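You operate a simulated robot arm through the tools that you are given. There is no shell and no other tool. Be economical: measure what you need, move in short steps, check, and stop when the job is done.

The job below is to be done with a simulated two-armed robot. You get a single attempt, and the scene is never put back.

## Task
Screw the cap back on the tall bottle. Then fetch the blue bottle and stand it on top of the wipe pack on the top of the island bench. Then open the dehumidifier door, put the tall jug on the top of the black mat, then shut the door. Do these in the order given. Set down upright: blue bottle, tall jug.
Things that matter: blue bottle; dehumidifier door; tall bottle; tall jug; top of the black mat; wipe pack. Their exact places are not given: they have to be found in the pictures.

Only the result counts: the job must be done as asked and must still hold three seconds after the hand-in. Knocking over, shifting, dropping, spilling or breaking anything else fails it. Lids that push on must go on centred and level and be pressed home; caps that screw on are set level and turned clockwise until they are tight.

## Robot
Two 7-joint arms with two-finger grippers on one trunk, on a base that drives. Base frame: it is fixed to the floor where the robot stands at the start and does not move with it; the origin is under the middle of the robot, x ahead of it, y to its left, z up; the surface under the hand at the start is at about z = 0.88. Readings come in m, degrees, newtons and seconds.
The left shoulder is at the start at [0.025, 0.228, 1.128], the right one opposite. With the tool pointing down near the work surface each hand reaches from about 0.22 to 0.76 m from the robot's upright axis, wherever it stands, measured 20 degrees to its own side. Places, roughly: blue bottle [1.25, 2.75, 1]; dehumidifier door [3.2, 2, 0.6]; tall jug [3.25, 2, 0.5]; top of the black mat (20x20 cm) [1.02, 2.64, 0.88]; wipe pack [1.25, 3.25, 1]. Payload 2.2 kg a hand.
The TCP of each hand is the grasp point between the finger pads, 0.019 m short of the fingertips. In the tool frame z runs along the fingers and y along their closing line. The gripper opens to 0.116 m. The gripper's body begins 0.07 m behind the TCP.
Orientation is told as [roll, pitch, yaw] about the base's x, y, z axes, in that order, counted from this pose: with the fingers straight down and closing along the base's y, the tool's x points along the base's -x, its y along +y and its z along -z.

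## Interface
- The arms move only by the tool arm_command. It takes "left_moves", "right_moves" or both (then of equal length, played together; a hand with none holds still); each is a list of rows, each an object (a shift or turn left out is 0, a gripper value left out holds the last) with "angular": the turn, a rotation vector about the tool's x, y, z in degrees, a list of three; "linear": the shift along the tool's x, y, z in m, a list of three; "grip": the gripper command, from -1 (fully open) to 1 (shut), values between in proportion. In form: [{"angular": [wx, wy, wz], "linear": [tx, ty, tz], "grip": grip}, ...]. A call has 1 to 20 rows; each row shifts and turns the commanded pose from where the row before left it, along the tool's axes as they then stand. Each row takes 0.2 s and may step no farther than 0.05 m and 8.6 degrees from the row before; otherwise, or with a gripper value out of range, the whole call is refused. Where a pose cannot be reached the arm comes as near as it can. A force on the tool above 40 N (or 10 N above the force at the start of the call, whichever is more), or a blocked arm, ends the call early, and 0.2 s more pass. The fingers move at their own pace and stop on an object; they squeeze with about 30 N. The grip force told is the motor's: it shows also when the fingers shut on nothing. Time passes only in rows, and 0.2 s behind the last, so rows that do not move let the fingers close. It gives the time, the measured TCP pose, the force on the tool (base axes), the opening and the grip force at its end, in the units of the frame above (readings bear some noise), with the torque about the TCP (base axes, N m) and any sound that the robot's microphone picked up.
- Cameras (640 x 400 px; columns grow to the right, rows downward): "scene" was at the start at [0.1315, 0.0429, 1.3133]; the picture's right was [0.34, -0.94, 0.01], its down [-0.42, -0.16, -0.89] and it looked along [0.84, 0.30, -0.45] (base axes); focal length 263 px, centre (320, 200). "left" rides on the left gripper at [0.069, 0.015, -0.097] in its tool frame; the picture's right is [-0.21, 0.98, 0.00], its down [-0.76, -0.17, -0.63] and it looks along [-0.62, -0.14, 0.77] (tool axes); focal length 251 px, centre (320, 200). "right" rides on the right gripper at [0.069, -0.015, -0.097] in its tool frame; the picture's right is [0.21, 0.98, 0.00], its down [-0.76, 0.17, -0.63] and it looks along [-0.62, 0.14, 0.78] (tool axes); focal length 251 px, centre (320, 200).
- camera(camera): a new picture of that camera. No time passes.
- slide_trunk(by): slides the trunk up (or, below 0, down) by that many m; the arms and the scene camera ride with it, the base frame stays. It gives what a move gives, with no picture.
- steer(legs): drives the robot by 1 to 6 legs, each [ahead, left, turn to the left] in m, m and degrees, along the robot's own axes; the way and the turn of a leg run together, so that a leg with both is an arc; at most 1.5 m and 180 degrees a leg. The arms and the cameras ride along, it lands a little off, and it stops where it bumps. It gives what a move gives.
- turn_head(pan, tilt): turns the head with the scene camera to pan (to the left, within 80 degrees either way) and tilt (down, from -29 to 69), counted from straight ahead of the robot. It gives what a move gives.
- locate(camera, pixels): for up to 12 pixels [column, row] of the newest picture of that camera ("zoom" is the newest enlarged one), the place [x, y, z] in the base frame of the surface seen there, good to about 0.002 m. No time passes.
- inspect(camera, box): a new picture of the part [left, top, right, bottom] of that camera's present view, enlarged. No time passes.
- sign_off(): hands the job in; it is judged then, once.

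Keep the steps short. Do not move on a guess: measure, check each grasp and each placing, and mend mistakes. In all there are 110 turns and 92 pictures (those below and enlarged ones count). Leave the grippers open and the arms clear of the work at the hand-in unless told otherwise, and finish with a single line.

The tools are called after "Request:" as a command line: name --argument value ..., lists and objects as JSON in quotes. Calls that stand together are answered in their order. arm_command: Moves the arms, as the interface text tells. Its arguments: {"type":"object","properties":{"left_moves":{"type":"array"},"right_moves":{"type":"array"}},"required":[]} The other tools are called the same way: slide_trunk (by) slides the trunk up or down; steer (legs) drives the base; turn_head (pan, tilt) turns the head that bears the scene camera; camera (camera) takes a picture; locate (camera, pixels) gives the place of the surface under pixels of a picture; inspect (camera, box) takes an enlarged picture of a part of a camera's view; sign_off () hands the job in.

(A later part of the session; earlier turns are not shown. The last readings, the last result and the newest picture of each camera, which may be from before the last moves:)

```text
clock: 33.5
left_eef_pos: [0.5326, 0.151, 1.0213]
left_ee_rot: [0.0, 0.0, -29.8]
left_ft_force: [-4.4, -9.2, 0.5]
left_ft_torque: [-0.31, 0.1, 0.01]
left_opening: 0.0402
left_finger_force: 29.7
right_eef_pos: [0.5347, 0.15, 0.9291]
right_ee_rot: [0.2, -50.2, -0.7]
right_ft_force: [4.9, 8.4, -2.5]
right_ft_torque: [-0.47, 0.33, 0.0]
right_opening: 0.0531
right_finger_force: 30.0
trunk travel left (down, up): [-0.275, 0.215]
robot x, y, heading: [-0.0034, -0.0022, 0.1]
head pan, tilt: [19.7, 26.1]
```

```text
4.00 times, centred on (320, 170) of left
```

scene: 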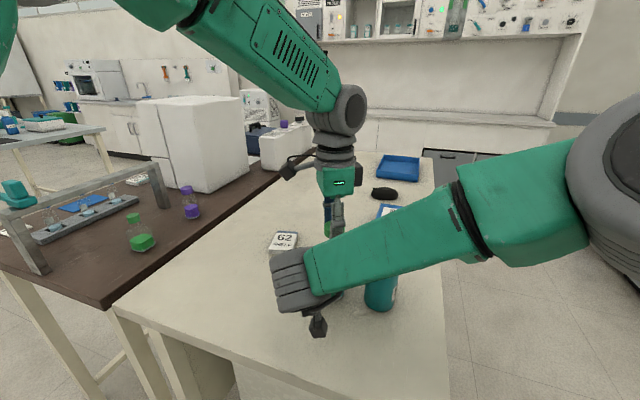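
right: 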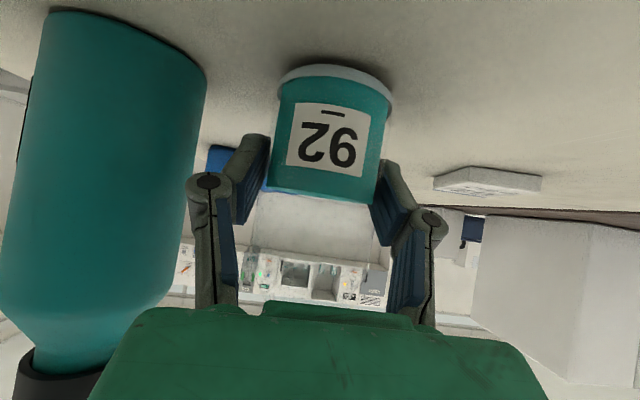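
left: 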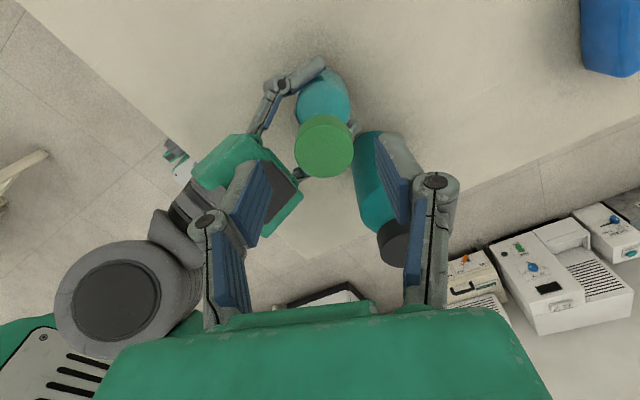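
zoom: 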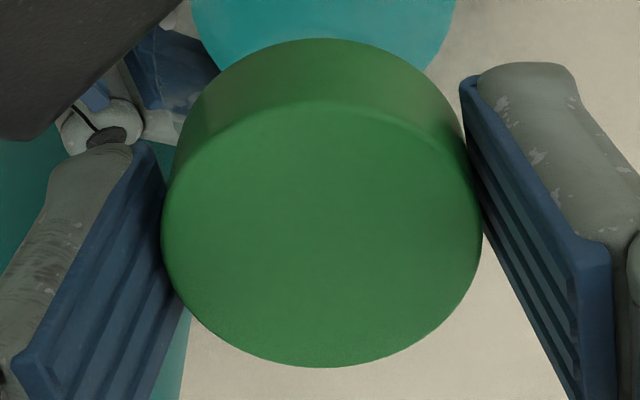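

Side force and image say the hand is off by ~2–3 mm. I open slightly, shift (+3 mm tool x, −2 mm tool y), re-grip.

Request:
arm_command --left_moves '[{"grip": 0.2}, {"linear": [0.0028, -0.002, 0], "grip": 0.2}, {"grip": 0.3}, {"grip": 1}, {"grip": 1}]'

Request:
inspect --camera "left" --box '[260, 120, 380, 220]'

```text
clock: 34.8
left_eef_pos: [0.53, 0.1527, 1.0211]
left_ee_rot: [0.1, 0.1, -29.7]
left_ft_force: [0.1, 6.0, -0.2]
left_ft_torque: [0.3, 0.13, 0.01]
left_opening: 0.0395
left_finger_force: 30.0
right_eef_pos: [0.5368, 0.1493, 0.9275]
right_ee_rot: [-0.1, -50.5, -0.7]
right_ft_force: [-1.8, -6.3, -1.4]
right_ft_torque: [0.32, -0.19, 0.01]
right_opening: 0.0531
right_finger_force: 29.6
trunk travel left (down, up): [-0.275, 0.215]
robot x, y, heading: [0.0002, 0.0023, 0.1]
head pan, tilt: [19.7, 26.1]
```

```text
4.00 times, centred on (320, 170) of left
```

zoom: 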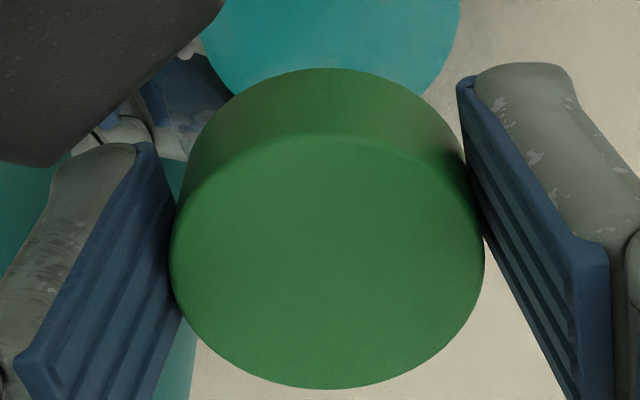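

Now centred in x. I ease 1.2 mm in +tool y, then turn clockwise ~131° with light lowering.

Request:
arm_command --left_moves '[{"linear": [0, 0.0012, 0.0005]}, {"angular": [0, 0, 8.2], "linear": [0, 0, 0.0001]}, {"angular": [0, 0, 8.2], "linear": [0, 0, 0.0001]}, {"angular": [0, 0, 8.2], "linear": [0, 0, 0.0001]}, {"angular": [0, 0, 8.2], "linear": [0, 0, 0.0001]}, {"angular": [0, 0, 8.2], "linear": [0, 0, 0.0001]}, {"angular": [0, 0, 8.2], "linear": [0, 0, 0.0001]}, {"angular": [0, 0, 8.2], "linear": [0, 0, 0.0001]}, {"angular": [0, 0, 8.2], "linear": [0, 0, 0.0001]}, {}]'

Request:
arm_command --left_moves '[{"angular": [0, 0, 8.2], "linear": [0, 0, 0.0001]}, {"angular": [0, 0, 8.2], "linear": [0, 0, 0.0001]}, {"angular": [0, 0, 8.2], "linear": [0, 0, 0.0001]}, {"angular": [0, 0, 8.2], "linear": [0, 0, 0.0001]}, {"angular": [0, 0, 8.2], "linear": [0, 0, 0.0001]}, {"angular": [0, 0, 8.2], "linear": [0, 0, 0.0001]}, {"angular": [0, 0, 8.2], "linear": [0, 0, 0.0001]}, {"angular": [0, 0, 8.2], "linear": [0, 0, 0.0001]}, {}]'

```text
clock: 35.9
left_eef_pos: [0.5304, 0.1452, 1.0228]
left_ee_rot: [0.4, -1.0, -57.2]
left_ft_force: [8.5, -8.5, -7.4]
left_ft_torque: [0.48, -0.26, 1.09]
left_opening: 0.039
left_finger_force: 29.9
right_eef_pos: [0.5295, 0.1528, 0.9291]
right_ee_rot: [0.6, -50.3, -0.6]
right_ft_force: [-8.9, 9.1, 6.0]
right_ft_torque: [-1.33, -0.56, -1.17]
right_opening: 0.0538
right_finger_force: 29.9
trunk travel left (down, up): [-0.275, 0.215]
robot x, y, heading: [-0.0021, 0.0038, 0.2]
head pan, tilt: [19.7, 26.1]
stopped in row 5 (left hand): the force on the tool passed its limit at 45 N (the readings are from after the stop); the commanded pose is now the measured one
```

```text
clock: 36.4
left_eef_pos: [0.5261, 0.1403, 1.0262]
left_ee_rot: [0.8, -1.5, -69.5]
left_ft_force: [7.2, -7.1, -6.6]
left_ft_torque: [0.36, -0.3, 0.94]
left_opening: 0.0387
left_finger_force: 30.2
right_eef_pos: [0.524, 0.1546, 0.9306]
right_ee_rot: [0.9, -50.3, -0.5]
right_ft_force: [-7.4, 7.8, 5.6]
right_ft_torque: [-1.18, -0.49, -1.04]
right_opening: 0.0542
right_finger_force: 30.4
trunk travel left (down, up): [-0.275, 0.215]
robot x, y, heading: [0.0011, 0.005, -0.1]
head pan, tilt: [19.7, 26.1]
stopped in row 2 (left hand): the force on the tool passed its limit at 44 N (the readings are from after the stop); the commanded pose is now the measured one
```

Both calls were stopped with torque ~1 N m – either the cap is tight or the hands touch. I look before anything else.

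Request:
camera --camera "left"

Request:
inspect --camera "scene" --box '[240, 120, 440, 345]'

Request:
camera --camera "right"

```text
57 pictures are left
```

left: 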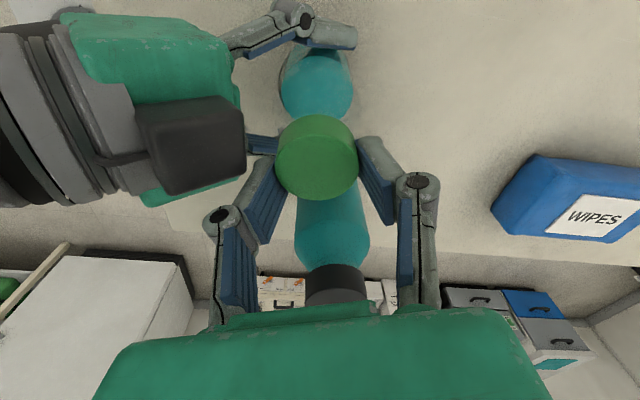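

```text
1.78 times, centred on (340, 232) of scene
```

zoom: 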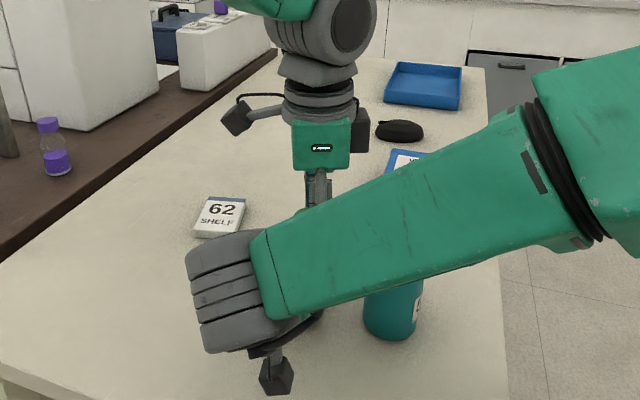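

```text
55 pictures are left
```

right: 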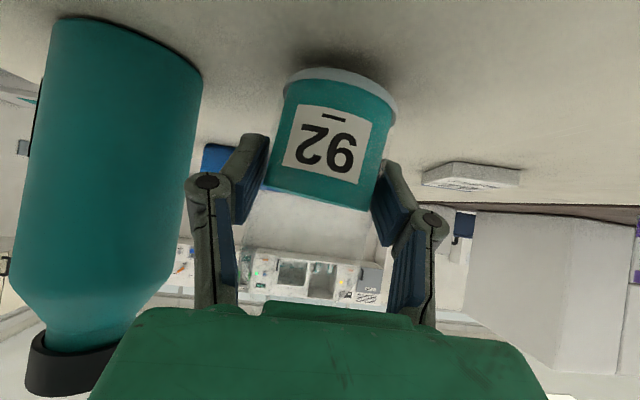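

The bottle has tilted a few degrees in the right grip; the left finger is next to the dark box on the right gripper. I relieve by turning back 8°, open slightly, and raise the left hand.

Request:
arm_command --left_moves '[{"angular": [0, 0, -6]}, {"grip": 0.15}, {"grip": 0.15}, {"linear": [0, 0, -0.02]}, {"linear": [0, 0, -0.03]}, {}]'

Request:
camera --camera "left"

Request:
camera --camera "right"

```text
clock: 37.8
left_eef_pos: [0.526, 0.1426, 1.0758]
left_ee_rot: [0.5, -1.3, -63.6]
left_ft_force: [0.6, 0.2, 0.1]
left_ft_torque: [0.02, 0.0, 0.01]
left_opening: 0.0491
left_finger_force: 0.1
right_eef_pos: [0.5256, 0.1549, 0.9314]
right_ee_rot: [0.9, -50.3, -0.4]
right_ft_force: [0.0, 0.1, -1.7]
right_ft_torque: [-0.02, -0.02, -0.01]
right_opening: 0.0528
right_finger_force: 29.9
trunk travel left (down, up): [-0.275, 0.215]
robot x, y, heading: [-0.0025, 0.0032, 0.0]
head pan, tilt: [19.7, 26.1]
```

```text
54 pictures are left
```

left: 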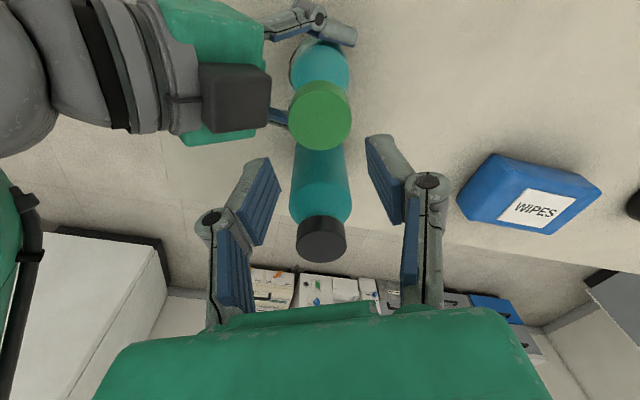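

```text
53 pictures are left
```

right: 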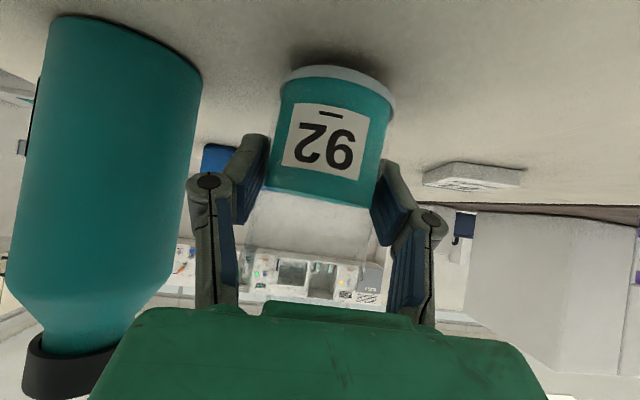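

Released; bottle nearly upright. I measure the cap's top again.

Request:
locate --camera "left" --pixels '[[292, 120], [348, 118], [320, 142], [320, 98], [302, 104], [338, 104], [302, 138], [338, 137], [320, 58], [300, 60], [340, 60]]'

```text
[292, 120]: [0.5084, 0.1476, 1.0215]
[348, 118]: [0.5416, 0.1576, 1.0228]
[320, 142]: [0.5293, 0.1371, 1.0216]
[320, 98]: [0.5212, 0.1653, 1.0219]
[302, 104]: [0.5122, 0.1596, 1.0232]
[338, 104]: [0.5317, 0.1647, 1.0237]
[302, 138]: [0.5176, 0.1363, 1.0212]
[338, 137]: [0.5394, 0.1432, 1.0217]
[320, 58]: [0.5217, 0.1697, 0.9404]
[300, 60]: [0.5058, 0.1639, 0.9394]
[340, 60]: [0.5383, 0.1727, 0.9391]
```

I check how near the dark box on the right gripper comes to the left fingers.

Request:
locate --camera "left" --pixels '[[205, 70], [262, 70], [268, 95], [268, 125], [215, 128], [235, 100], [205, 100]]'

Request:
inspect --camera "left" --box '[180, 0, 360, 180]'

```text
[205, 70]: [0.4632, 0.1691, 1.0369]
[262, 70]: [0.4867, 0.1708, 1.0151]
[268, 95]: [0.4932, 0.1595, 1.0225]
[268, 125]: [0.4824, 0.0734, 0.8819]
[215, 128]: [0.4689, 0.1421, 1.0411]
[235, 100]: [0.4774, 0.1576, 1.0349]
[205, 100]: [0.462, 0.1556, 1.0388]
```

```text
2.22 times, centred on (270, 90) of left
```

zoom: 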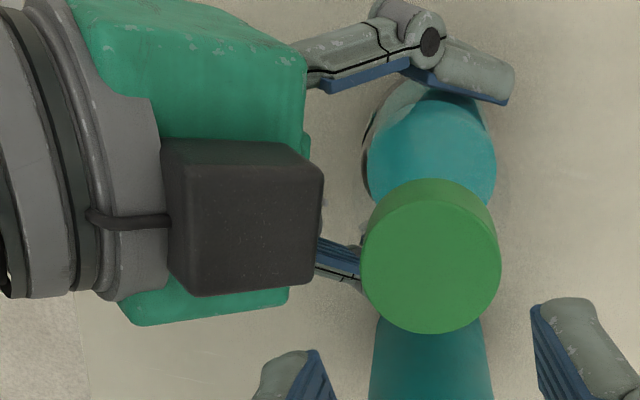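

Box front/top edge is at (0.493, z≈1.03) – it blocks the fingers near yaw −90. I'll re-hold the bottle lower and flatter. First move the left hand up and aside, and lower the bottle (lifted ~7 mm) back to the table in small steps.

Request:
arm_command --left_moves '[{"linear": [0, 0, -0.04]}, {"linear": [0.04, 0, -0.02]}, {"linear": [0.04, 0, 0]}, {"linear": [0.04, 0, 0]}, {}]'

Request:
arm_command --right_moves '[{"linear": [0.0015, 0, 0.0013]}, {"linear": [0.0015, 0, 0.0013]}, {}]'

Request:
arm_command --right_moves '[{"linear": [0.0008, 0, 0.0006]}, {"linear": [0.0008, 0, 0.0006]}, {}]'

```text
clock: 39.0
left_eef_pos: [0.4727, 0.2483, 1.1327]
left_ee_rot: [0.7, -1.4, -63.5]
left_ft_force: [0.4, 0.6, 0.1]
left_ft_torque: [-0.05, 0.0, 0.0]
left_opening: 0.0491
left_finger_force: 0.1
right_eef_pos: [0.5245, 0.1541, 0.9309]
right_ee_rot: [0.8, -50.3, -0.2]
right_ft_force: [-0.1, -0.7, -2.4]
right_ft_torque: [0.01, -0.01, -0.01]
right_opening: 0.0528
right_finger_force: 30.5
trunk travel left (down, up): [-0.275, 0.215]
robot x, y, heading: [0.0008, -0.0004, 0.1]
head pan, tilt: [19.7, 26.1]
```

```text
clock: 39.8
left_eef_pos: [0.4707, 0.2504, 1.1333]
left_ee_rot: [0.5, -1.4, -63.5]
left_ft_force: [0.2, -0.2, 0.3]
left_ft_torque: [0.03, 0.0, -0.05]
left_opening: 0.0493
left_finger_force: 0.1
right_eef_pos: [0.5271, 0.1532, 0.9294]
right_ee_rot: [1.0, -50.4, -0.7]
right_ft_force: [0.4, 0.1, -1.5]
right_ft_torque: [0.04, 0.01, 0.01]
right_opening: 0.0528
right_finger_force: 30.6
trunk travel left (down, up): [-0.275, 0.215]
robot x, y, heading: [-0.0019, 0.001, 0.0]
head pan, tilt: [19.7, 26.1]
```

```text
clock: 40.6
left_eef_pos: [0.471, 0.2493, 1.1317]
left_ee_rot: [0.6, -1.3, -63.6]
left_ft_force: [0.3, 0.1, 0.1]
left_ft_torque: [0.0, 0.0, 0.0]
left_opening: 0.0492
left_finger_force: 0.1
right_eef_pos: [0.5273, 0.1526, 0.9261]
right_ee_rot: [1.2, -50.3, -0.9]
right_ft_force: [0.0, 1.3, -2.0]
right_ft_torque: [-0.03, 0.01, -0.01]
right_opening: 0.053
right_finger_force: 30.2
trunk travel left (down, up): [-0.275, 0.215]
robot x, y, heading: [-0.0015, -0.0022, 0.1]
head pan, tilt: [19.7, 26.1]
```

Bottle still hangs (−2 N). I correct its 4° tilt and lower further by 1 mm steps.

Request:
arm_command --right_moves '[{"angular": [2.4, 0, -2.8]}, {"linear": [0.0008, 0, 0.0006]}, {}]'

Request:
arm_command --right_moves '[{"linear": [0.0008, 0, 0.0006]}, {"linear": [0.0008, 0, 0.0006]}, {}]'

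Request:
camera --camera "left"

Request:
camera --camera "right"

```text
clock: 41.4
left_eef_pos: [0.471, 0.2488, 1.1337]
left_ee_rot: [0.6, -1.4, -63.5]
left_ft_force: [0.0, -0.3, -0.4]
left_ft_torque: [-0.01, 0.0, 0.04]
left_opening: 0.0492
left_finger_force: 0.0
right_eef_pos: [0.5251, 0.1552, 0.926]
right_ee_rot: [-4.9, -50.4, 4.0]
right_ft_force: [1.9, 0.0, 7.4]
right_ft_torque: [0.15, 0.06, -0.01]
right_opening: 0.0529
right_finger_force: 30.4
trunk travel left (down, up): [-0.275, 0.215]
robot x, y, heading: [-0.0001, 0.0024, 0.0]
head pan, tilt: [19.7, 26.1]
```

```text
clock: 42.2
left_eef_pos: [0.4688, 0.2498, 1.1337]
left_ee_rot: [0.8, -1.4, -63.6]
left_ft_force: [-0.6, -0.4, -0.2]
left_ft_torque: [-0.01, 0.01, 0.01]
left_opening: 0.0491
left_finger_force: 0.0
right_eef_pos: [0.5265, 0.1533, 0.923]
right_ee_rot: [-4.7, -50.4, 3.9]
right_ft_force: [3.7, -3.5, 16.6]
right_ft_torque: [0.17, 0.22, 0.01]
right_opening: 0.0529
right_finger_force: 29.9
trunk travel left (down, up): [-0.275, 0.215]
robot x, y, heading: [-0.002, 0.0016, 0.1]
head pan, tilt: [19.7, 26.1]
```

```text
51 pictures are left
```

left: 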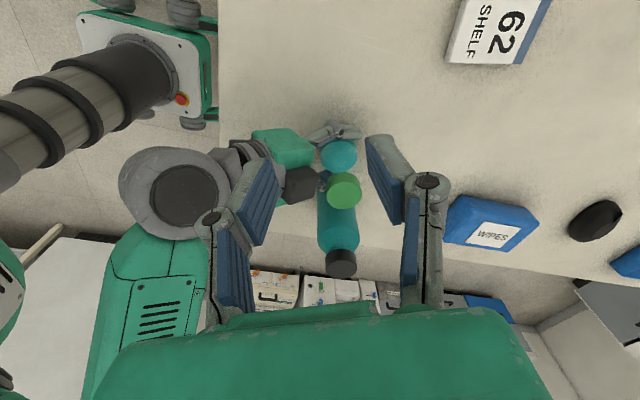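

```text
50 pictures are left
```

right: 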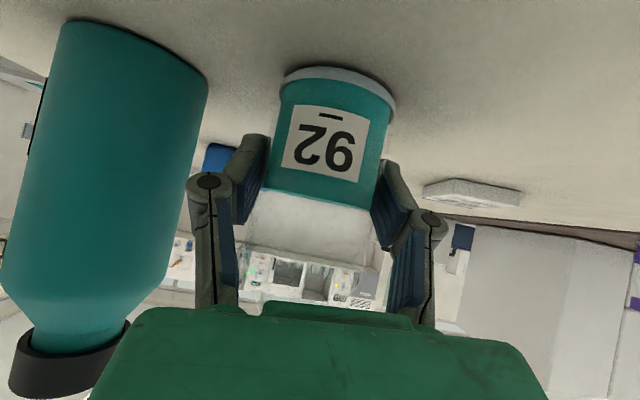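

Bottle is on the table. I release it, undo the small roll, and flatten the hand 10° around the bottle, drawing it back ~8 mm.

Request:
arm_command --right_moves '[{"grip": -0.1}, {"grip": -0.38}, {"angular": [-2.4, 0, 2.8], "linear": [0, 0, -0.004]}, {"angular": [0, -5, 0], "linear": [0, 0, -0.004]}, {"angular": [0, -5, 0]}, {}]'

Request:
camera --camera "right"

Request:
inspect --camera "left" --box '[240, 100, 400, 300]'

```text
clock: 43.6
left_eef_pos: [0.4705, 0.2509, 1.1338]
left_ee_rot: [0.6, -1.4, -63.6]
left_ft_force: [0.2, 0.0, 0.0]
left_ft_torque: [0.0, -0.02, 0.01]
left_opening: 0.0491
left_finger_force: 0.1
right_eef_pos: [0.5171, 0.1551, 0.9278]
right_ee_rot: [1.0, -60.5, -0.5]
right_ft_force: [-1.1, -0.3, -0.1]
right_ft_torque: [0.03, 0.01, -0.01]
right_opening: 0.0799
right_finger_force: 0.0
trunk travel left (down, up): [-0.275, 0.215]
robot x, y, heading: [0.0034, -0.0025, 0.3]
head pan, tilt: [19.7, 26.1]
```

```text
49 pictures are left
```

right: 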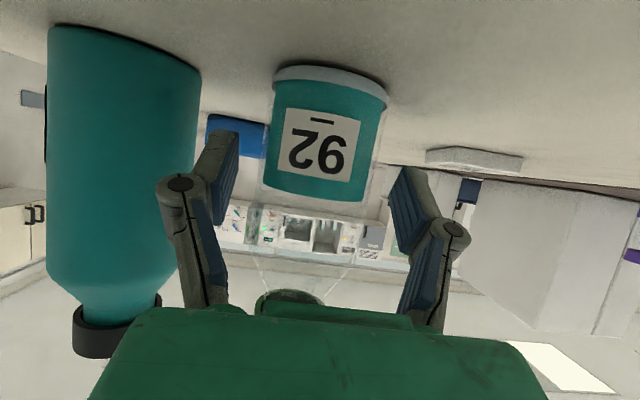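

```text
2.00 times, centred on (320, 200) of left
```

zoom: 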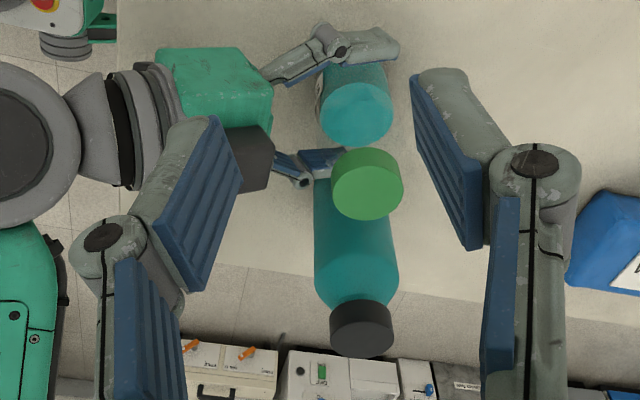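

Bottle stands. I locate the cap rim and check level.

Request:
locate --camera "zoom" --pixels '[[335, 188], [399, 182], [367, 160], [368, 217], [345, 168], [390, 165], [345, 209], [390, 207], [322, 100], [390, 105], [352, 142]]'

```text
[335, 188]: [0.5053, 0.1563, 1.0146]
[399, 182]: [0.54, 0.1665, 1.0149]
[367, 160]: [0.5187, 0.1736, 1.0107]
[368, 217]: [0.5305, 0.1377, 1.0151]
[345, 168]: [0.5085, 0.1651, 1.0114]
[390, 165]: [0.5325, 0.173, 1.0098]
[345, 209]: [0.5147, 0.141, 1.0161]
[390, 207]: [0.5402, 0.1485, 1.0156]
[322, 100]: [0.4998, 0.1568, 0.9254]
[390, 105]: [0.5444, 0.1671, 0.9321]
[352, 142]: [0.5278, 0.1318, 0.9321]
```

Cap centre ≈ (0.523, 0.157), liquid 0.932. I lower the right hand to z≈0.916, 8 mm short of the axis, and grip.

Request:
arm_command --right_moves '[{"linear": [0.0057, 0.002, 0.002]}, {"linear": [0.0057, 0, 0.0023]}, {"grip": -0.1}, {"grip": 0.05}, {"grip": 0.2}, {"grip": 1}, {"grip": 1}]'

Request:
inspect --camera "left" --box '[260, 120, 380, 220]'

```text
clock: 45.2
left_eef_pos: [0.471, 0.2515, 1.1332]
left_ee_rot: [0.7, -1.4, -63.6]
left_ft_force: [-0.2, -0.7, 0.1]
left_ft_torque: [-0.02, -0.01, 0.0]
left_opening: 0.0493
left_finger_force: 0.0
right_eef_pos: [0.5173, 0.1574, 0.9148]
right_ee_rot: [1.3, -60.4, -0.5]
right_ft_force: [-0.5, 0.5, 0.0]
right_ft_torque: [0.01, -0.05, 0.0]
right_opening: 0.0538
right_finger_force: 29.9
trunk travel left (down, up): [-0.275, 0.215]
robot x, y, heading: [-0.0022, 0.0023, -0.0]
head pan, tilt: [19.7, 26.1]
```

```text
4.00 times, centred on (320, 170) of left
```

zoom: 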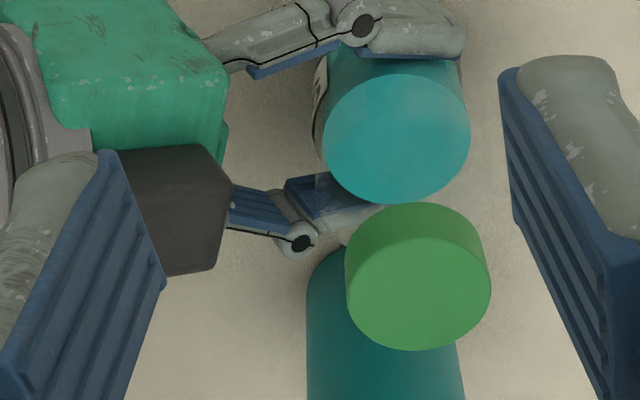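

Good hold with more clearance. I locate the cap rim, box corner.

Request:
locate --camera "zoom" --pixels '[[349, 283], [487, 278], [417, 348], [418, 283], [365, 322], [470, 322], [217, 160], [222, 215], [396, 130], [330, 140], [466, 130], [395, 196]]'

```text
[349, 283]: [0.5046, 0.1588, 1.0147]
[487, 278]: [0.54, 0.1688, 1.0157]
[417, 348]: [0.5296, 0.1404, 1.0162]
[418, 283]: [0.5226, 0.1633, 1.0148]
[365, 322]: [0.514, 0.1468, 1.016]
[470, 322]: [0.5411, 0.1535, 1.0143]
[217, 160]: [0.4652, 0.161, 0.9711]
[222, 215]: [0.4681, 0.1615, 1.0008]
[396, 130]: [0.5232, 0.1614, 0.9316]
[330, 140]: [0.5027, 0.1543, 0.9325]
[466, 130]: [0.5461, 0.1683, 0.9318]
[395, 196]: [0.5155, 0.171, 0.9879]
```

Cap level, centre ≈ (0.5235, 0.159); box corner now at x 0.468, z 1.00 – clear. I level the left hand, turn it to yaw −10°, and go above the cap.

Request:
arm_command --left_moves '[{"angular": [0.65, 1.4, 0]}, {"angular": [0, 0, -7.7]}, {"angular": [0, 0, -7.7]}, {"angular": [0, 0, -7.7]}, {"angular": [0, 0, -7.7]}, {"angular": [0, 0, -7.7]}, {"angular": [0, 0, -7.7]}, {"angular": [0, 0, -7.7]}, {"linear": [-0.0224, -0.0274, 0]}, {"linear": [-0.0224, -0.0274, 0]}, {"linear": [-0.0224, -0.0274, 0]}, {"linear": [0, 0, 0.03]}, {"linear": [0, 0, 0.033]}, {}]'

Request:
inspect --camera "left" --box '[260, 90, 380, 190]'

```text
clock: 48.2
left_eef_pos: [0.5228, 0.1575, 1.0698]
left_ee_rot: [-0.1, -0.1, -9.7]
left_ft_force: [-0.3, 0.1, 0.1]
left_ft_torque: [0.0, 0.02, -0.01]
left_opening: 0.0493
left_finger_force: 0.0
right_eef_pos: [0.5171, 0.1574, 0.9152]
right_ee_rot: [1.1, -60.4, -0.6]
right_ft_force: [0.3, -0.2, -0.4]
right_ft_torque: [-0.01, 0.0, 0.01]
right_opening: 0.0536
right_finger_force: 29.9
trunk travel left (down, up): [-0.275, 0.215]
robot x, y, heading: [0.0001, 0.0049, -0.2]
head pan, tilt: [19.7, 26.1]
```

```text
4.00 times, centred on (320, 140) of left
```

zoom: 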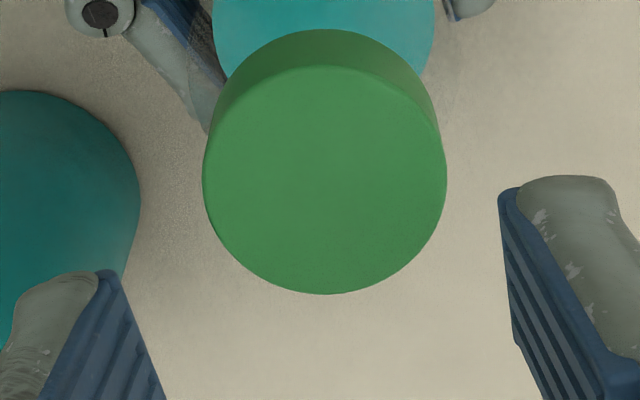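

Offset ~2 mm; I correct, lower 0.052 and grip.

Request:
arm_command --left_moves '[{"linear": [0.0016, 0.0008, 0.02]}, {"linear": [0, 0, 0.02]}, {"linear": [0, 0, 0.012]}, {"grip": 0.3}, {"grip": 1}, {"grip": 1}]'

Request:
inspect --camera "left" --box '[220, 80, 420, 240]'

```text
clock: 49.6
left_eef_pos: [0.5215, 0.1583, 1.0195]
left_ee_rot: [0.0, 0.1, -9.8]
left_ft_force: [0.7, 0.8, 0.4]
left_ft_torque: [0.02, -0.03, 0.01]
left_opening: 0.0407
left_finger_force: 29.9
right_eef_pos: [0.5176, 0.1571, 0.9159]
right_ee_rot: [1.2, -60.3, -0.6]
right_ft_force: [0.7, -1.0, 0.2]
right_ft_torque: [0.01, 0.02, 0.01]
right_opening: 0.0537
right_finger_force: 29.5
trunk travel left (down, up): [-0.275, 0.215]
robot x, y, heading: [-0.0037, 0.0017, -0.0]
head pan, tilt: [19.7, 26.1]
```

```text
2.50 times, centred on (320, 160) of left
```

zoom: 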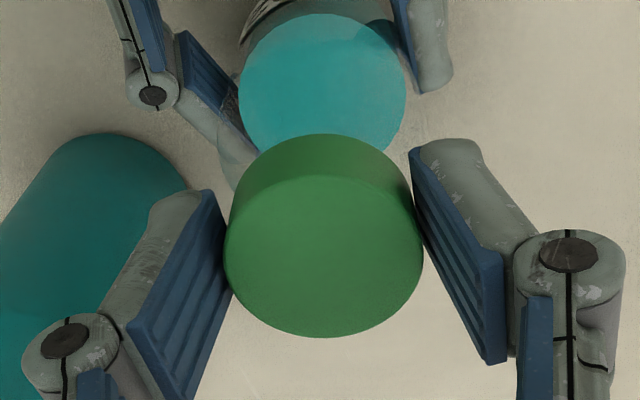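

Clean grip. I turn clockwise 80° and read torque.

Request:
arm_command --left_moves '[{"angular": [0, 0, 8], "linear": [0, 0, 0.0001]}, {"angular": [0, 0, 8], "linear": [0, 0, 0.0001]}, {"angular": [0, 0, 8], "linear": [0, 0, 0.0001]}, {"angular": [0, 0, 8], "linear": [0, 0, 0.0001]}, {"angular": [0, 0, 8], "linear": [0, 0, 0.0001]}, {"angular": [0, 0, 8], "linear": [0, 0, 0.0001]}, {"angular": [0, 0, 8], "linear": [0, 0, 0.0001]}, {"angular": [0, 0, 8], "linear": [0, 0, 0.0001]}, {"angular": [0, 0, 8], "linear": [0, 0, 0.0001]}, {"angular": [0, 0, 8], "linear": [0, 0, 0.0001]}, {}]'

```text
clock: 52.0
left_eef_pos: [0.5216, 0.1582, 1.0163]
left_ee_rot: [0.2, -0.1, -89.9]
left_ft_force: [7.6, -1.4, 0.8]
left_ft_torque: [-0.02, -0.29, 0.03]
left_opening: 0.0396
left_finger_force: 30.3
right_eef_pos: [0.516, 0.1577, 0.9166]
right_ee_rot: [1.2, -60.4, -0.6]
right_ft_force: [-8.0, 0.0, 1.8]
right_ft_torque: [-0.24, -0.5, -0.01]
right_opening: 0.0538
right_finger_force: 30.1
trunk travel left (down, up): [-0.275, 0.215]
robot x, y, heading: [-0.0005, 0.0029, -0.1]
head pan, tilt: [19.7, 26.1]
```

Turns freely, no collision. I relieve +x 1.2 mm and turn 80° more.

Request:
arm_command --left_moves '[{"linear": [0, 0.0012, 0]}, {"angular": [0, 0, 8], "linear": [0, 0, 0.0001]}, {"angular": [0, 0, 8], "linear": [0, 0, 0.0001]}, {"angular": [0, 0, 8], "linear": [0, 0, 0.0001]}, {"angular": [0, 0, 8], "linear": [0, 0, 0.0001]}, {"angular": [0, 0, 8], "linear": [0, 0, 0.0001]}, {"angular": [0, 0, 8], "linear": [0, 0, 0.0001]}, {"angular": [0, 0, 8], "linear": [0, 0, 0.0001]}, {"angular": [0, 0, 8], "linear": [0, 0, 0.0001]}, {"angular": [0, 0, 8], "linear": [0, 0, 0.0001]}, {"angular": [0, 0, 8], "linear": [0, 0, 0.0001]}, {}]'

Request:
inspect --camera "left" --box '[220, 80, 420, 240]'

```text
clock: 54.6
left_eef_pos: [0.5234, 0.158, 1.0157]
left_ee_rot: [0.0, 0.1, -169.8]
left_ft_force: [2.7, -5.4, 3.7]
left_ft_torque: [-0.12, -0.15, 0.63]
left_opening: 0.0406
left_finger_force: 29.6
right_eef_pos: [0.5172, 0.1568, 0.9162]
right_ee_rot: [1.2, -60.5, -0.6]
right_ft_force: [-4.0, 5.4, -2.8]
right_ft_torque: [-0.38, -0.11, -0.61]
right_opening: 0.0538
right_finger_force: 30.1
trunk travel left (down, up): [-0.275, 0.215]
robot x, y, heading: [-0.0, 0.0057, 0.1]
head pan, tilt: [19.7, 26.1]
```

```text
2.50 times, centred on (320, 160) of left
```

zoom: 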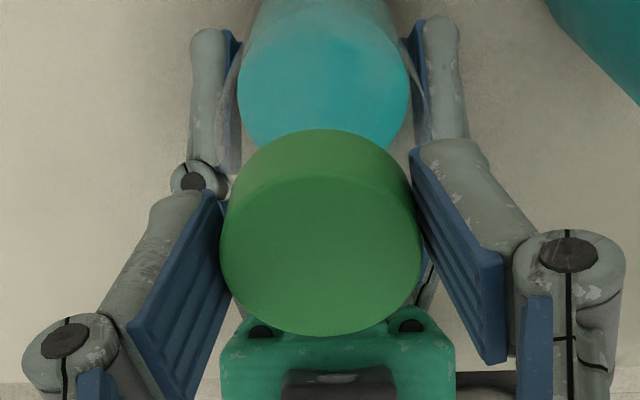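

Torque has now risen to 0.63 N m with little side force: the thread is tightening. I turn a bit further.

Request:
arm_command --left_moves '[{"angular": [0, 0, 6]}, {"angular": [0, 0, 6]}, {"angular": [0, 0, 6]}, {}]'

```text
clock: 55.6
left_eef_pos: [0.5227, 0.1591, 1.015]
left_ee_rot: [0.0, -0.1, 172.3]
left_ft_force: [-0.1, -3.3, 0.7]
left_ft_torque: [-0.08, 0.02, 0.25]
left_opening: 0.0415
left_finger_force: 29.7
right_eef_pos: [0.5176, 0.1571, 0.9162]
right_ee_rot: [1.2, -60.5, -0.5]
right_ft_force: [0.7, 3.4, -0.7]
right_ft_torque: [-0.25, -0.01, -0.25]
right_opening: 0.0539
right_finger_force: 30.5
trunk travel left (down, up): [-0.275, 0.215]
robot x, y, heading: [0.0018, 0.0019, -0.0]
head pan, tilt: [19.7, 26.1]
```

Torque dropped (slip). I open a little, turn back 160° in place, and re-grip for another turn.

Request:
arm_command --left_moves '[{"grip": 0.1}, {"grip": 0.1, "angular": [0, 0, -8.4]}, {"angular": [0, 0, -8.4]}, {"angular": [0, 0, -8.4]}, {"angular": [0, 0, -8.4]}, {"angular": [0, 0, -8.4]}, {"angular": [0, 0, -8.4]}, {"angular": [0, 0, -8.4]}, {"angular": [0, 0, -8.4]}, {"angular": [0, 0, -8.4]}, {"angular": [0, 0, -8.4]}, {"angular": [0, 0, -8.4]}, {"angular": [0, 0, -8.4]}, {"angular": [0, 0, -8.4]}, {"angular": [0, 0, -8.4]}, {"angular": [0, 0, -8.4]}, {"angular": [0, 0, -8.4]}, {"angular": [0, 0, -8.4]}, {"angular": [0, 0, -8.4]}, {"angular": [0, 0, -8.4]}]'

Request:
inspect --camera "left" --box '[220, 80, 420, 240]'

```text
clock: 59.8
left_eef_pos: [0.5252, 0.1587, 1.0155]
left_ee_rot: [-0.1, 0.0, -27.9]
left_ft_force: [0.1, -0.1, 0.8]
left_ft_torque: [0.01, -0.01, 0.0]
left_opening: 0.0522
left_finger_force: 0.1
right_eef_pos: [0.5171, 0.1569, 0.9158]
right_ee_rot: [1.2, -60.3, -0.7]
right_ft_force: [-0.4, -0.2, -0.2]
right_ft_torque: [-0.02, 0.02, 0.0]
right_opening: 0.0536
right_finger_force: 29.4
trunk travel left (down, up): [-0.275, 0.215]
robot x, y, heading: [0.0007, 0.0024, 0.0]
head pan, tilt: [19.7, 26.1]
```

```text
2.50 times, centred on (320, 160) of left
```

zoom: 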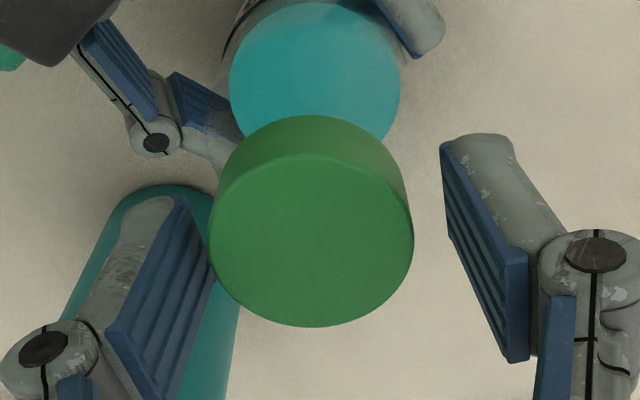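

I check the cap-top height now.

Request:
locate --camera "zoom" --pixels '[[215, 241], [408, 241], [311, 180], [311, 320], [311, 241], [310, 70]]'

Request:
arm_command --left_moves '[{"linear": [0.0035, -0.0015, 0]}, {"grip": 0.3}, {"grip": 1}, {"grip": 1}]'

```text
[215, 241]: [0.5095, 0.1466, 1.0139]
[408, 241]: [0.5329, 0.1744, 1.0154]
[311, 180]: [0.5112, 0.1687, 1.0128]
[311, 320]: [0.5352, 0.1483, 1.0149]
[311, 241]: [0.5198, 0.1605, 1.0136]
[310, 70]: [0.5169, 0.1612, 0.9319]
```

```text
clock: 60.8
left_eef_pos: [0.521, 0.1594, 1.0144]
left_ee_rot: [-0.1, 0.0, -28.0]
left_ft_force: [1.0, -0.4, 0.6]
left_ft_torque: [0.05, 0.0, 0.19]
left_opening: 0.0399
left_finger_force: 29.8
right_eef_pos: [0.5172, 0.156, 0.9163]
right_ee_rot: [1.2, -60.4, -0.7]
right_ft_force: [-0.6, 0.4, 0.1]
right_ft_torque: [-0.02, -0.01, -0.14]
right_opening: 0.0538
right_finger_force: 30.0
trunk travel left (down, up): [-0.275, 0.215]
robot x, y, heading: [-0.0, 0.0048, 0.0]
head pan, tilt: [19.7, 26.1]
```

Cap level at ≈1.014 (about 1 mm lower). I turn clockwise again while watching torque.

Request:
arm_command --left_moves '[{"angular": [0, 0, 8], "linear": [0, 0, 5e-05]}, {"angular": [0, 0, 8], "linear": [0, 0, 5e-05]}, {"angular": [0, 0, 8], "linear": [0, 0, 5e-05]}, {"angular": [0, 0, 8], "linear": [0, 0, 5e-05]}, {"angular": [0, 0, 8], "linear": [0, 0, 5e-05]}, {}]'

```text
clock: 62.2
left_eef_pos: [0.5211, 0.159, 1.0146]
left_ee_rot: [0.1, 0.0, -68.2]
left_ft_force: [4.5, 4.5, 1.4]
left_ft_torque: [0.24, -0.07, 0.2]
left_opening: 0.0391
left_finger_force: 30.0
right_eef_pos: [0.5171, 0.1574, 0.9159]
right_ee_rot: [1.1, -60.5, -0.6]
right_ft_force: [-4.1, -4.6, 0.4]
right_ft_torque: [0.11, -0.33, -0.18]
right_opening: 0.0537
right_finger_force: 30.0
trunk travel left (down, up): [-0.275, 0.215]
robot x, y, heading: [0.0, 0.0021, -0.0]
head pan, tilt: [19.7, 26.1]
```

I continue another 56°, relieving the side force.

Request:
arm_command --left_moves '[{"linear": [0.0004, 0.001, 0]}, {"angular": [0, 0, 8]}, {"angular": [0, 0, 8]}, {"angular": [0, 0, 8]}, {"angular": [0, 0, 8]}, {"angular": [0, 0, 8]}, {"angular": [0, 0, 8]}, {"angular": [0, 0, 8]}, {}]'

Request:
camera --camera "right"

```text
clock: 64.2
left_eef_pos: [0.5193, 0.1588, 1.0154]
left_ee_rot: [0.0, -0.2, -124.2]
left_ft_force: [-7.1, -3.5, 2.9]
left_ft_torque: [-0.29, 0.22, 0.51]
left_opening: 0.0392
left_finger_force: 30.6
right_eef_pos: [0.5188, 0.1565, 0.9165]
right_ee_rot: [1.3, -60.4, -0.6]
right_ft_force: [6.3, 3.5, -4.7]
right_ft_torque: [-0.1, 0.48, -0.56]
right_opening: 0.0534
right_finger_force: 30.3
trunk travel left (down, up): [-0.275, 0.215]
robot x, y, heading: [-0.0011, 0.0027, 0.2]
head pan, tilt: [19.7, 26.1]
```

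```text
42 pictures are left
```

right: 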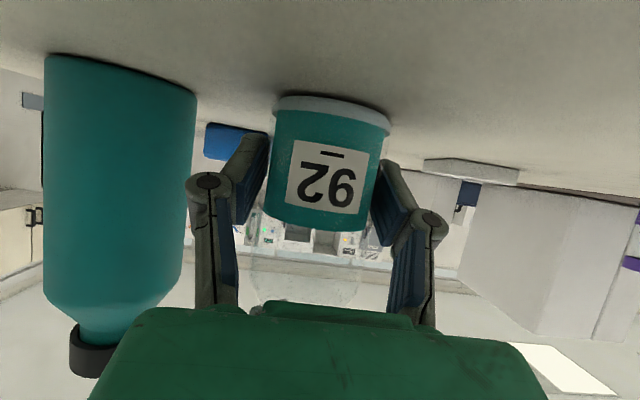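

Bottle doesn't spin; torque 0.51. Relieve side force and turn on 32°.

Request:
arm_command --left_moves '[{"linear": [-0.0012, -0.001, 0]}, {"angular": [0, 0, 8]}, {"angular": [0, 0, 8]}, {"angular": [0, 0, 8]}, {"angular": [0, 0, 8]}, {}]'

```text
clock: 65.6
left_eef_pos: [0.5196, 0.1597, 1.0155]
left_ee_rot: [0.0, 0.1, -156.2]
left_ft_force: [4.3, 0.1, -4.9]
left_ft_torque: [0.1, -0.22, 0.58]
left_opening: 0.0409
left_finger_force: 30.2
right_eef_pos: [0.5174, 0.1568, 0.9158]
right_ee_rot: [1.2, -60.4, -0.6]
right_ft_force: [-3.7, 0.5, 5.1]
right_ft_torque: [-0.06, -0.18, -0.56]
right_opening: 0.0521
right_finger_force: 30.3
trunk travel left (down, up): [-0.275, 0.215]
robot x, y, heading: [0.0022, 0.0007, 0.1]
head pan, tilt: [19.7, 26.1]
```

Thread pulls down (−4.9 N) and torque 0.58. I follow down 0.5 mm and turn 30° more.

Request:
arm_command --left_moves '[{"linear": [0, 0, 0.0005]}, {"angular": [0, 0, 7.5]}, {"angular": [0, 0, 7.5]}, {"angular": [0, 0, 7.5]}, {"angular": [0, 0, 7.5]}, {}]'

```text
clock: 67.0
left_eef_pos: [0.5188, 0.1592, 1.015]
left_ee_rot: [0.1, 0.0, 173.8]
left_ft_force: [2.6, -10.1, 0.3]
left_ft_torque: [-0.26, -0.07, 0.02]
left_opening: 0.0394
left_finger_force: 30.0
right_eef_pos: [0.5172, 0.1587, 0.9162]
right_ee_rot: [1.2, -60.4, -0.6]
right_ft_force: [-1.5, 11.6, 1.6]
right_ft_torque: [-0.7, -0.28, 0.03]
right_opening: 0.0525
right_finger_force: 29.6
trunk travel left (down, up): [-0.275, 0.215]
robot x, y, heading: [-0.0017, 0.0025, 0.2]
head pan, tilt: [19.7, 26.1]
```

Torque vanished – a slip or a release. I open, turn back 160°, and measure the cap.

Request:
arm_command --left_moves '[{"grip": 0.1}, {"grip": 0.1, "angular": [0, 0, -8.4]}, {"angular": [0, 0, -8.4]}, {"angular": [0, 0, -8.4]}, {"angular": [0, 0, -8.4]}, {"angular": [0, 0, -8.4]}, {"angular": [0, 0, -8.4]}, {"angular": [0, 0, -8.4]}, {"angular": [0, 0, -8.4]}, {"angular": [0, 0, -8.4]}, {"angular": [0, 0, -8.4]}, {"angular": [0, 0, -8.4]}, {"angular": [0, 0, -8.4]}, {"angular": [0, 0, -8.4]}, {"angular": [0, 0, -8.4]}, {"angular": [0, 0, -8.4]}, {"angular": [0, 0, -8.4]}, {"angular": [0, 0, -8.4]}, {"angular": [0, 0, -8.4]}, {"angular": [0, 0, -8.4]}]'

Request:
inspect --camera "left" --box '[220, 80, 420, 240]'

Request:
locate --camera "zoom" --pixels '[[225, 250], [315, 195], [315, 325], [405, 250], [315, 250], [280, 220], [350, 220], [310, 70]]'

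```text
clock: 71.2
left_eef_pos: [0.5193, 0.1593, 1.0153]
left_ee_rot: [0.0, -0.1, -26.3]
left_ft_force: [0.2, 0.1, -0.7]
left_ft_torque: [-0.01, -0.03, 0.0]
left_opening: 0.0519
left_finger_force: 0.0
right_eef_pos: [0.517, 0.157, 0.9159]
right_ee_rot: [1.3, -60.5, -0.6]
right_ft_force: [-0.1, -0.2, -2.0]
right_ft_torque: [0.03, -0.03, -0.01]
right_opening: 0.0523
right_finger_force: 30.2
trunk travel left (down, up): [-0.275, 0.215]
robot x, y, heading: [0.0002, -0.0007, 0.1]
head pan, tilt: [19.7, 26.1]
```

```text
2.50 times, centred on (320, 160) of left
```

zoom: 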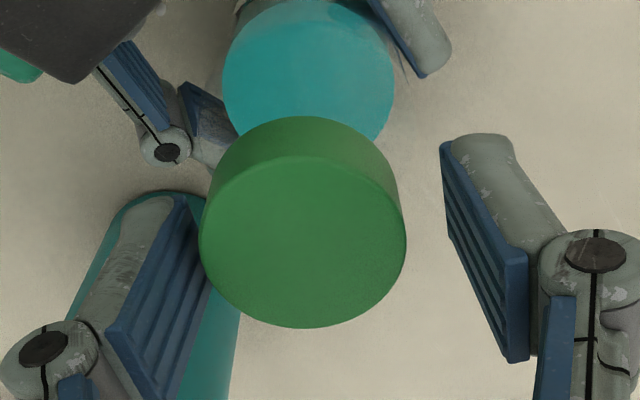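

```text
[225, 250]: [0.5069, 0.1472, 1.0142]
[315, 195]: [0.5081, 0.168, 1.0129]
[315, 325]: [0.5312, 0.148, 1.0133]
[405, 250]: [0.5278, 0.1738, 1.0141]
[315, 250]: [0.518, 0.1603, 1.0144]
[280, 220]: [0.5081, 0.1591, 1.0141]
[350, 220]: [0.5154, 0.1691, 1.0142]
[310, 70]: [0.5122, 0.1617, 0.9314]
```

Cap is level at 1.014. I recentre (+3.5, −3 mm), lower 3 mm for better purchase, grip, and turn again in short checks.

Request:
arm_command --left_moves '[{"linear": [0.0035, -0.003, 0.003]}, {"grip": 0.3}, {"grip": 1}, {"grip": 1}, {"angular": [0, 0, 8]}, {"angular": [0, 0, 8]}, {"angular": [0, 0, 8]}, {}]'

Request:
arm_command --left_moves '[{"angular": [0, 0, 8]}, {"angular": [0, 0, 8]}, {"angular": [0, 0, 8]}, {"angular": [0, 0, 8]}, {}]'

```text
clock: 73.0
left_eef_pos: [0.515, 0.1581, 1.0112]
left_ee_rot: [-0.1, 0.0, -50.7]
left_ft_force: [-0.3, 5.0, -5.5]
left_ft_torque: [0.31, 0.11, 0.04]
left_opening: 0.0373
left_finger_force: 29.6
right_eef_pos: [0.5181, 0.1571, 0.9148]
right_ee_rot: [1.1, -60.5, -0.6]
right_ft_force: [-0.7, -5.5, 4.8]
right_ft_torque: [0.26, -0.06, -0.01]
right_opening: 0.0518
right_finger_force: 29.9
trunk travel left (down, up): [-0.275, 0.215]
robot x, y, heading: [-0.0042, 0.0024, -0.3]
head pan, tilt: [19.7, 26.1]
```

```text
clock: 74.2
left_eef_pos: [0.5156, 0.1583, 1.0103]
left_ee_rot: [0.0, 0.0, -82.6]
left_ft_force: [-4.3, 5.1, -5.7]
left_ft_torque: [0.29, 0.2, 0.61]
left_opening: 0.0371
left_finger_force: 30.5
right_eef_pos: [0.5173, 0.1565, 0.916]
right_ee_rot: [1.3, -60.4, -0.7]
right_ft_force: [5.6, -5.3, 3.7]
right_ft_torque: [0.2, 0.19, -0.64]
right_opening: 0.052
right_finger_force: 29.9
trunk travel left (down, up): [-0.275, 0.215]
robot x, y, heading: [0.0015, 0.001, -0.0]
head pan, tilt: [19.7, 26.1]
```

Torque 0.61 N m. I turn on 32° to bring it tight.

Request:
arm_command --left_moves '[{"linear": [0, 0, 0.0004]}, {"angular": [0, 0, 8]}, {"angular": [0, 0, 8]}, {}]'

Request:
arm_command --left_moves '[{"angular": [0, 0, 8]}, {"angular": [0, 0, 8]}, {}]'

Request:
inspect --camera "left" --box '[220, 80, 420, 240]'

Request:
inspect --camera "right" --box '[160, 60, 480, 320]'

```text
clock: 75.2
left_eef_pos: [0.5152, 0.1581, 1.0096]
left_ee_rot: [0.0, 0.0, -98.7]
left_ft_force: [-2.3, 10.7, -2.8]
left_ft_torque: [0.13, 0.03, 0.73]
left_opening: 0.0373
left_finger_force: 30.6
right_eef_pos: [0.5171, 0.1561, 0.9152]
right_ee_rot: [1.2, -60.2, -0.6]
right_ft_force: [3.3, -10.9, 0.4]
right_ft_torque: [0.89, 0.2, -0.7]
right_opening: 0.0518
right_finger_force: 30.3
trunk travel left (down, up): [-0.275, 0.215]
robot x, y, heading: [-0.001, 0.0027, 0.1]
head pan, tilt: [19.7, 26.1]
```

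```text
clock: 76.0
left_eef_pos: [0.5144, 0.1585, 1.0109]
left_ee_rot: [0.0, -0.1, -114.6]
left_ft_force: [-6.6, 2.0, -2.8]
left_ft_torque: [-0.19, 0.2, 0.53]
left_opening: 0.0372
left_finger_force: 30.0
right_eef_pos: [0.5171, 0.1563, 0.9169]
right_ee_rot: [1.2, -60.4, -0.6]
right_ft_force: [6.1, -2.7, 1.7]
right_ft_torque: [0.41, 0.41, -0.52]
right_opening: 0.0511
right_finger_force: 30.4
trunk travel left (down, up): [-0.275, 0.215]
robot x, y, heading: [0.0002, 0.0037, -0.1]
head pan, tilt: [19.7, 26.1]
```

```text
2.50 times, centred on (320, 160) of left
```

zoom: 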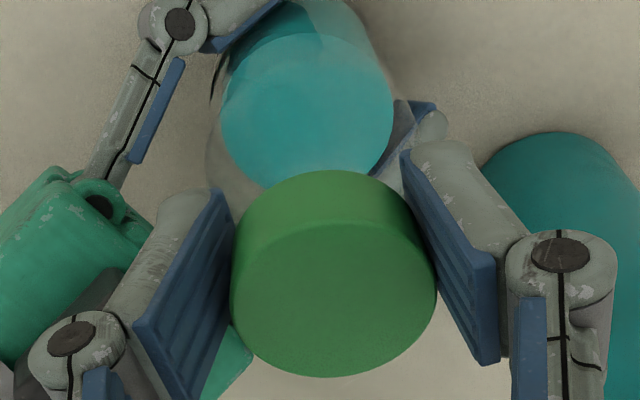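

```text
1.54 times, centred on (320, 190) of right
```

zoom: 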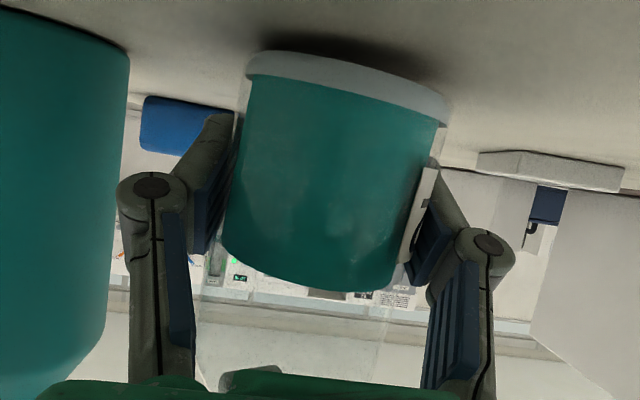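

The label has now rotated with the cap: the bottle slips in the right hand at ~0.7 N m, so the cap is tight. I now release the right hand while the left keeps the cap, so the bottle hangs level, and draw the right hand back a little.

Request:
arm_command --right_moves '[{"grip": -0.1}, {"grip": -0.4}, {"grip": -0.5}, {}]'

Request:
camera --camera "right"

```text
clock: 77.0
left_eef_pos: [0.5151, 0.1578, 1.0112]
left_ee_rot: [0.0, 0.0, -114.5]
left_ft_force: [0.6, -0.6, -0.7]
left_ft_torque: [-0.02, -0.04, -0.03]
left_opening: 0.0364
left_finger_force: 30.1
right_eef_pos: [0.5179, 0.1573, 0.9158]
right_ee_rot: [1.1, -60.3, -0.6]
right_ft_force: [0.1, 0.1, -0.2]
right_ft_torque: [0.0, -0.03, -0.05]
right_opening: 0.087
right_finger_force: 0.2
trunk travel left (down, up): [-0.275, 0.215]
robot x, y, heading: [-0.0019, 0.0003, 0.1]
head pan, tilt: [19.7, 26.1]
```

```text
38 pictures are left
```

right: 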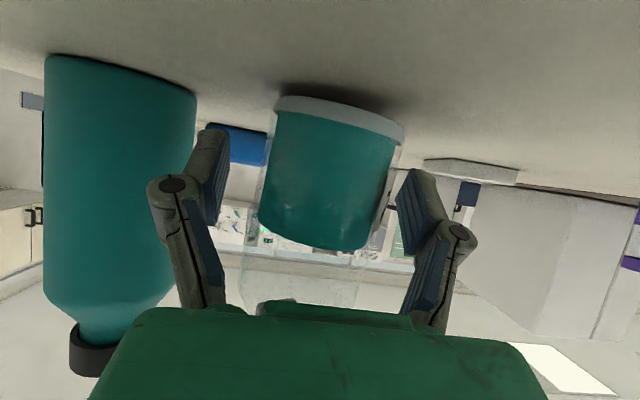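

I withdraw the right hand along its axis, then lower the bottle to touch and release the cap.

Request:
arm_command --right_moves '[{"linear": [0, 0, -0.03]}, {"linear": [0, 0, -0.04]}, {"linear": [0, 0, -0.05]}, {"linear": [0, 0, -0.03]}, {}]'

Request:
arm_command --left_moves '[{"linear": [0, 0, 0.001]}, {"linear": [0, 0, 0.001]}, {}]'

Request:
camera --camera "right"

```text
clock: 78.2
left_eef_pos: [0.5147, 0.1581, 1.0104]
left_ee_rot: [-0.1, 0.0, -114.6]
left_ft_force: [-0.1, -0.7, -0.9]
left_ft_torque: [0.03, -0.02, -0.02]
left_opening: 0.0361
left_finger_force: 29.7
right_eef_pos: [0.3905, 0.153, 0.9859]
right_ee_rot: [1.8, -60.0, -1.7]
right_ft_force: [-1.1, -0.1, -0.1]
right_ft_torque: [-0.01, -0.01, -0.02]
right_opening: 0.0869
right_finger_force: 0.2
trunk travel left (down, up): [-0.275, 0.215]
robot x, y, heading: [0.0043, 0.0028, 0.1]
head pan, tilt: [19.7, 26.1]
```

```text
clock: 79.0
left_eef_pos: [0.5148, 0.1585, 1.0089]
left_ee_rot: [0.0, -0.1, -114.5]
left_ft_force: [-0.5, -0.3, -0.6]
left_ft_torque: [0.02, -0.01, 0.02]
left_opening: 0.0363
left_finger_force: 30.0
right_eef_pos: [0.3911, 0.1536, 0.9902]
right_ee_rot: [2.0, -60.3, -2.0]
right_ft_force: [-0.4, -0.3, -0.2]
right_ft_torque: [0.02, -0.01, 0.01]
right_opening: 0.0871
right_finger_force: 0.0
trunk travel left (down, up): [-0.275, 0.215]
robot x, y, heading: [-0.0035, 0.0035, 0.1]
head pan, tilt: [19.7, 26.1]
```

```text
37 pictures are left
```

right: 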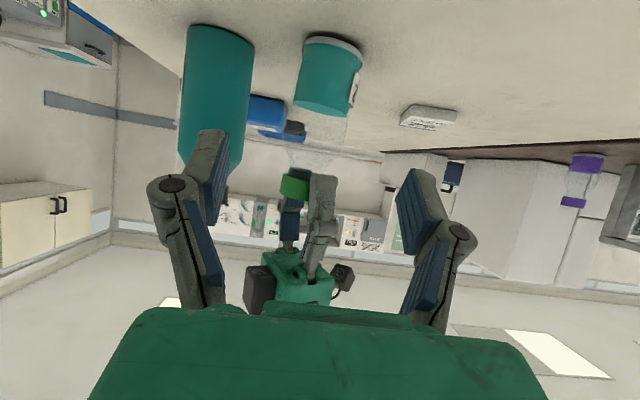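

I zoom on the cap–neck junction.

Request:
inspect --camera "right" --box '[255, 30, 385, 210]'

```text
2.22 times, centred on (320, 120) of right
```

zoom: 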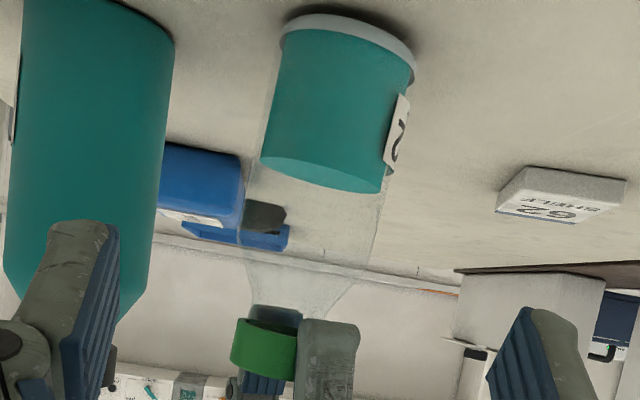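

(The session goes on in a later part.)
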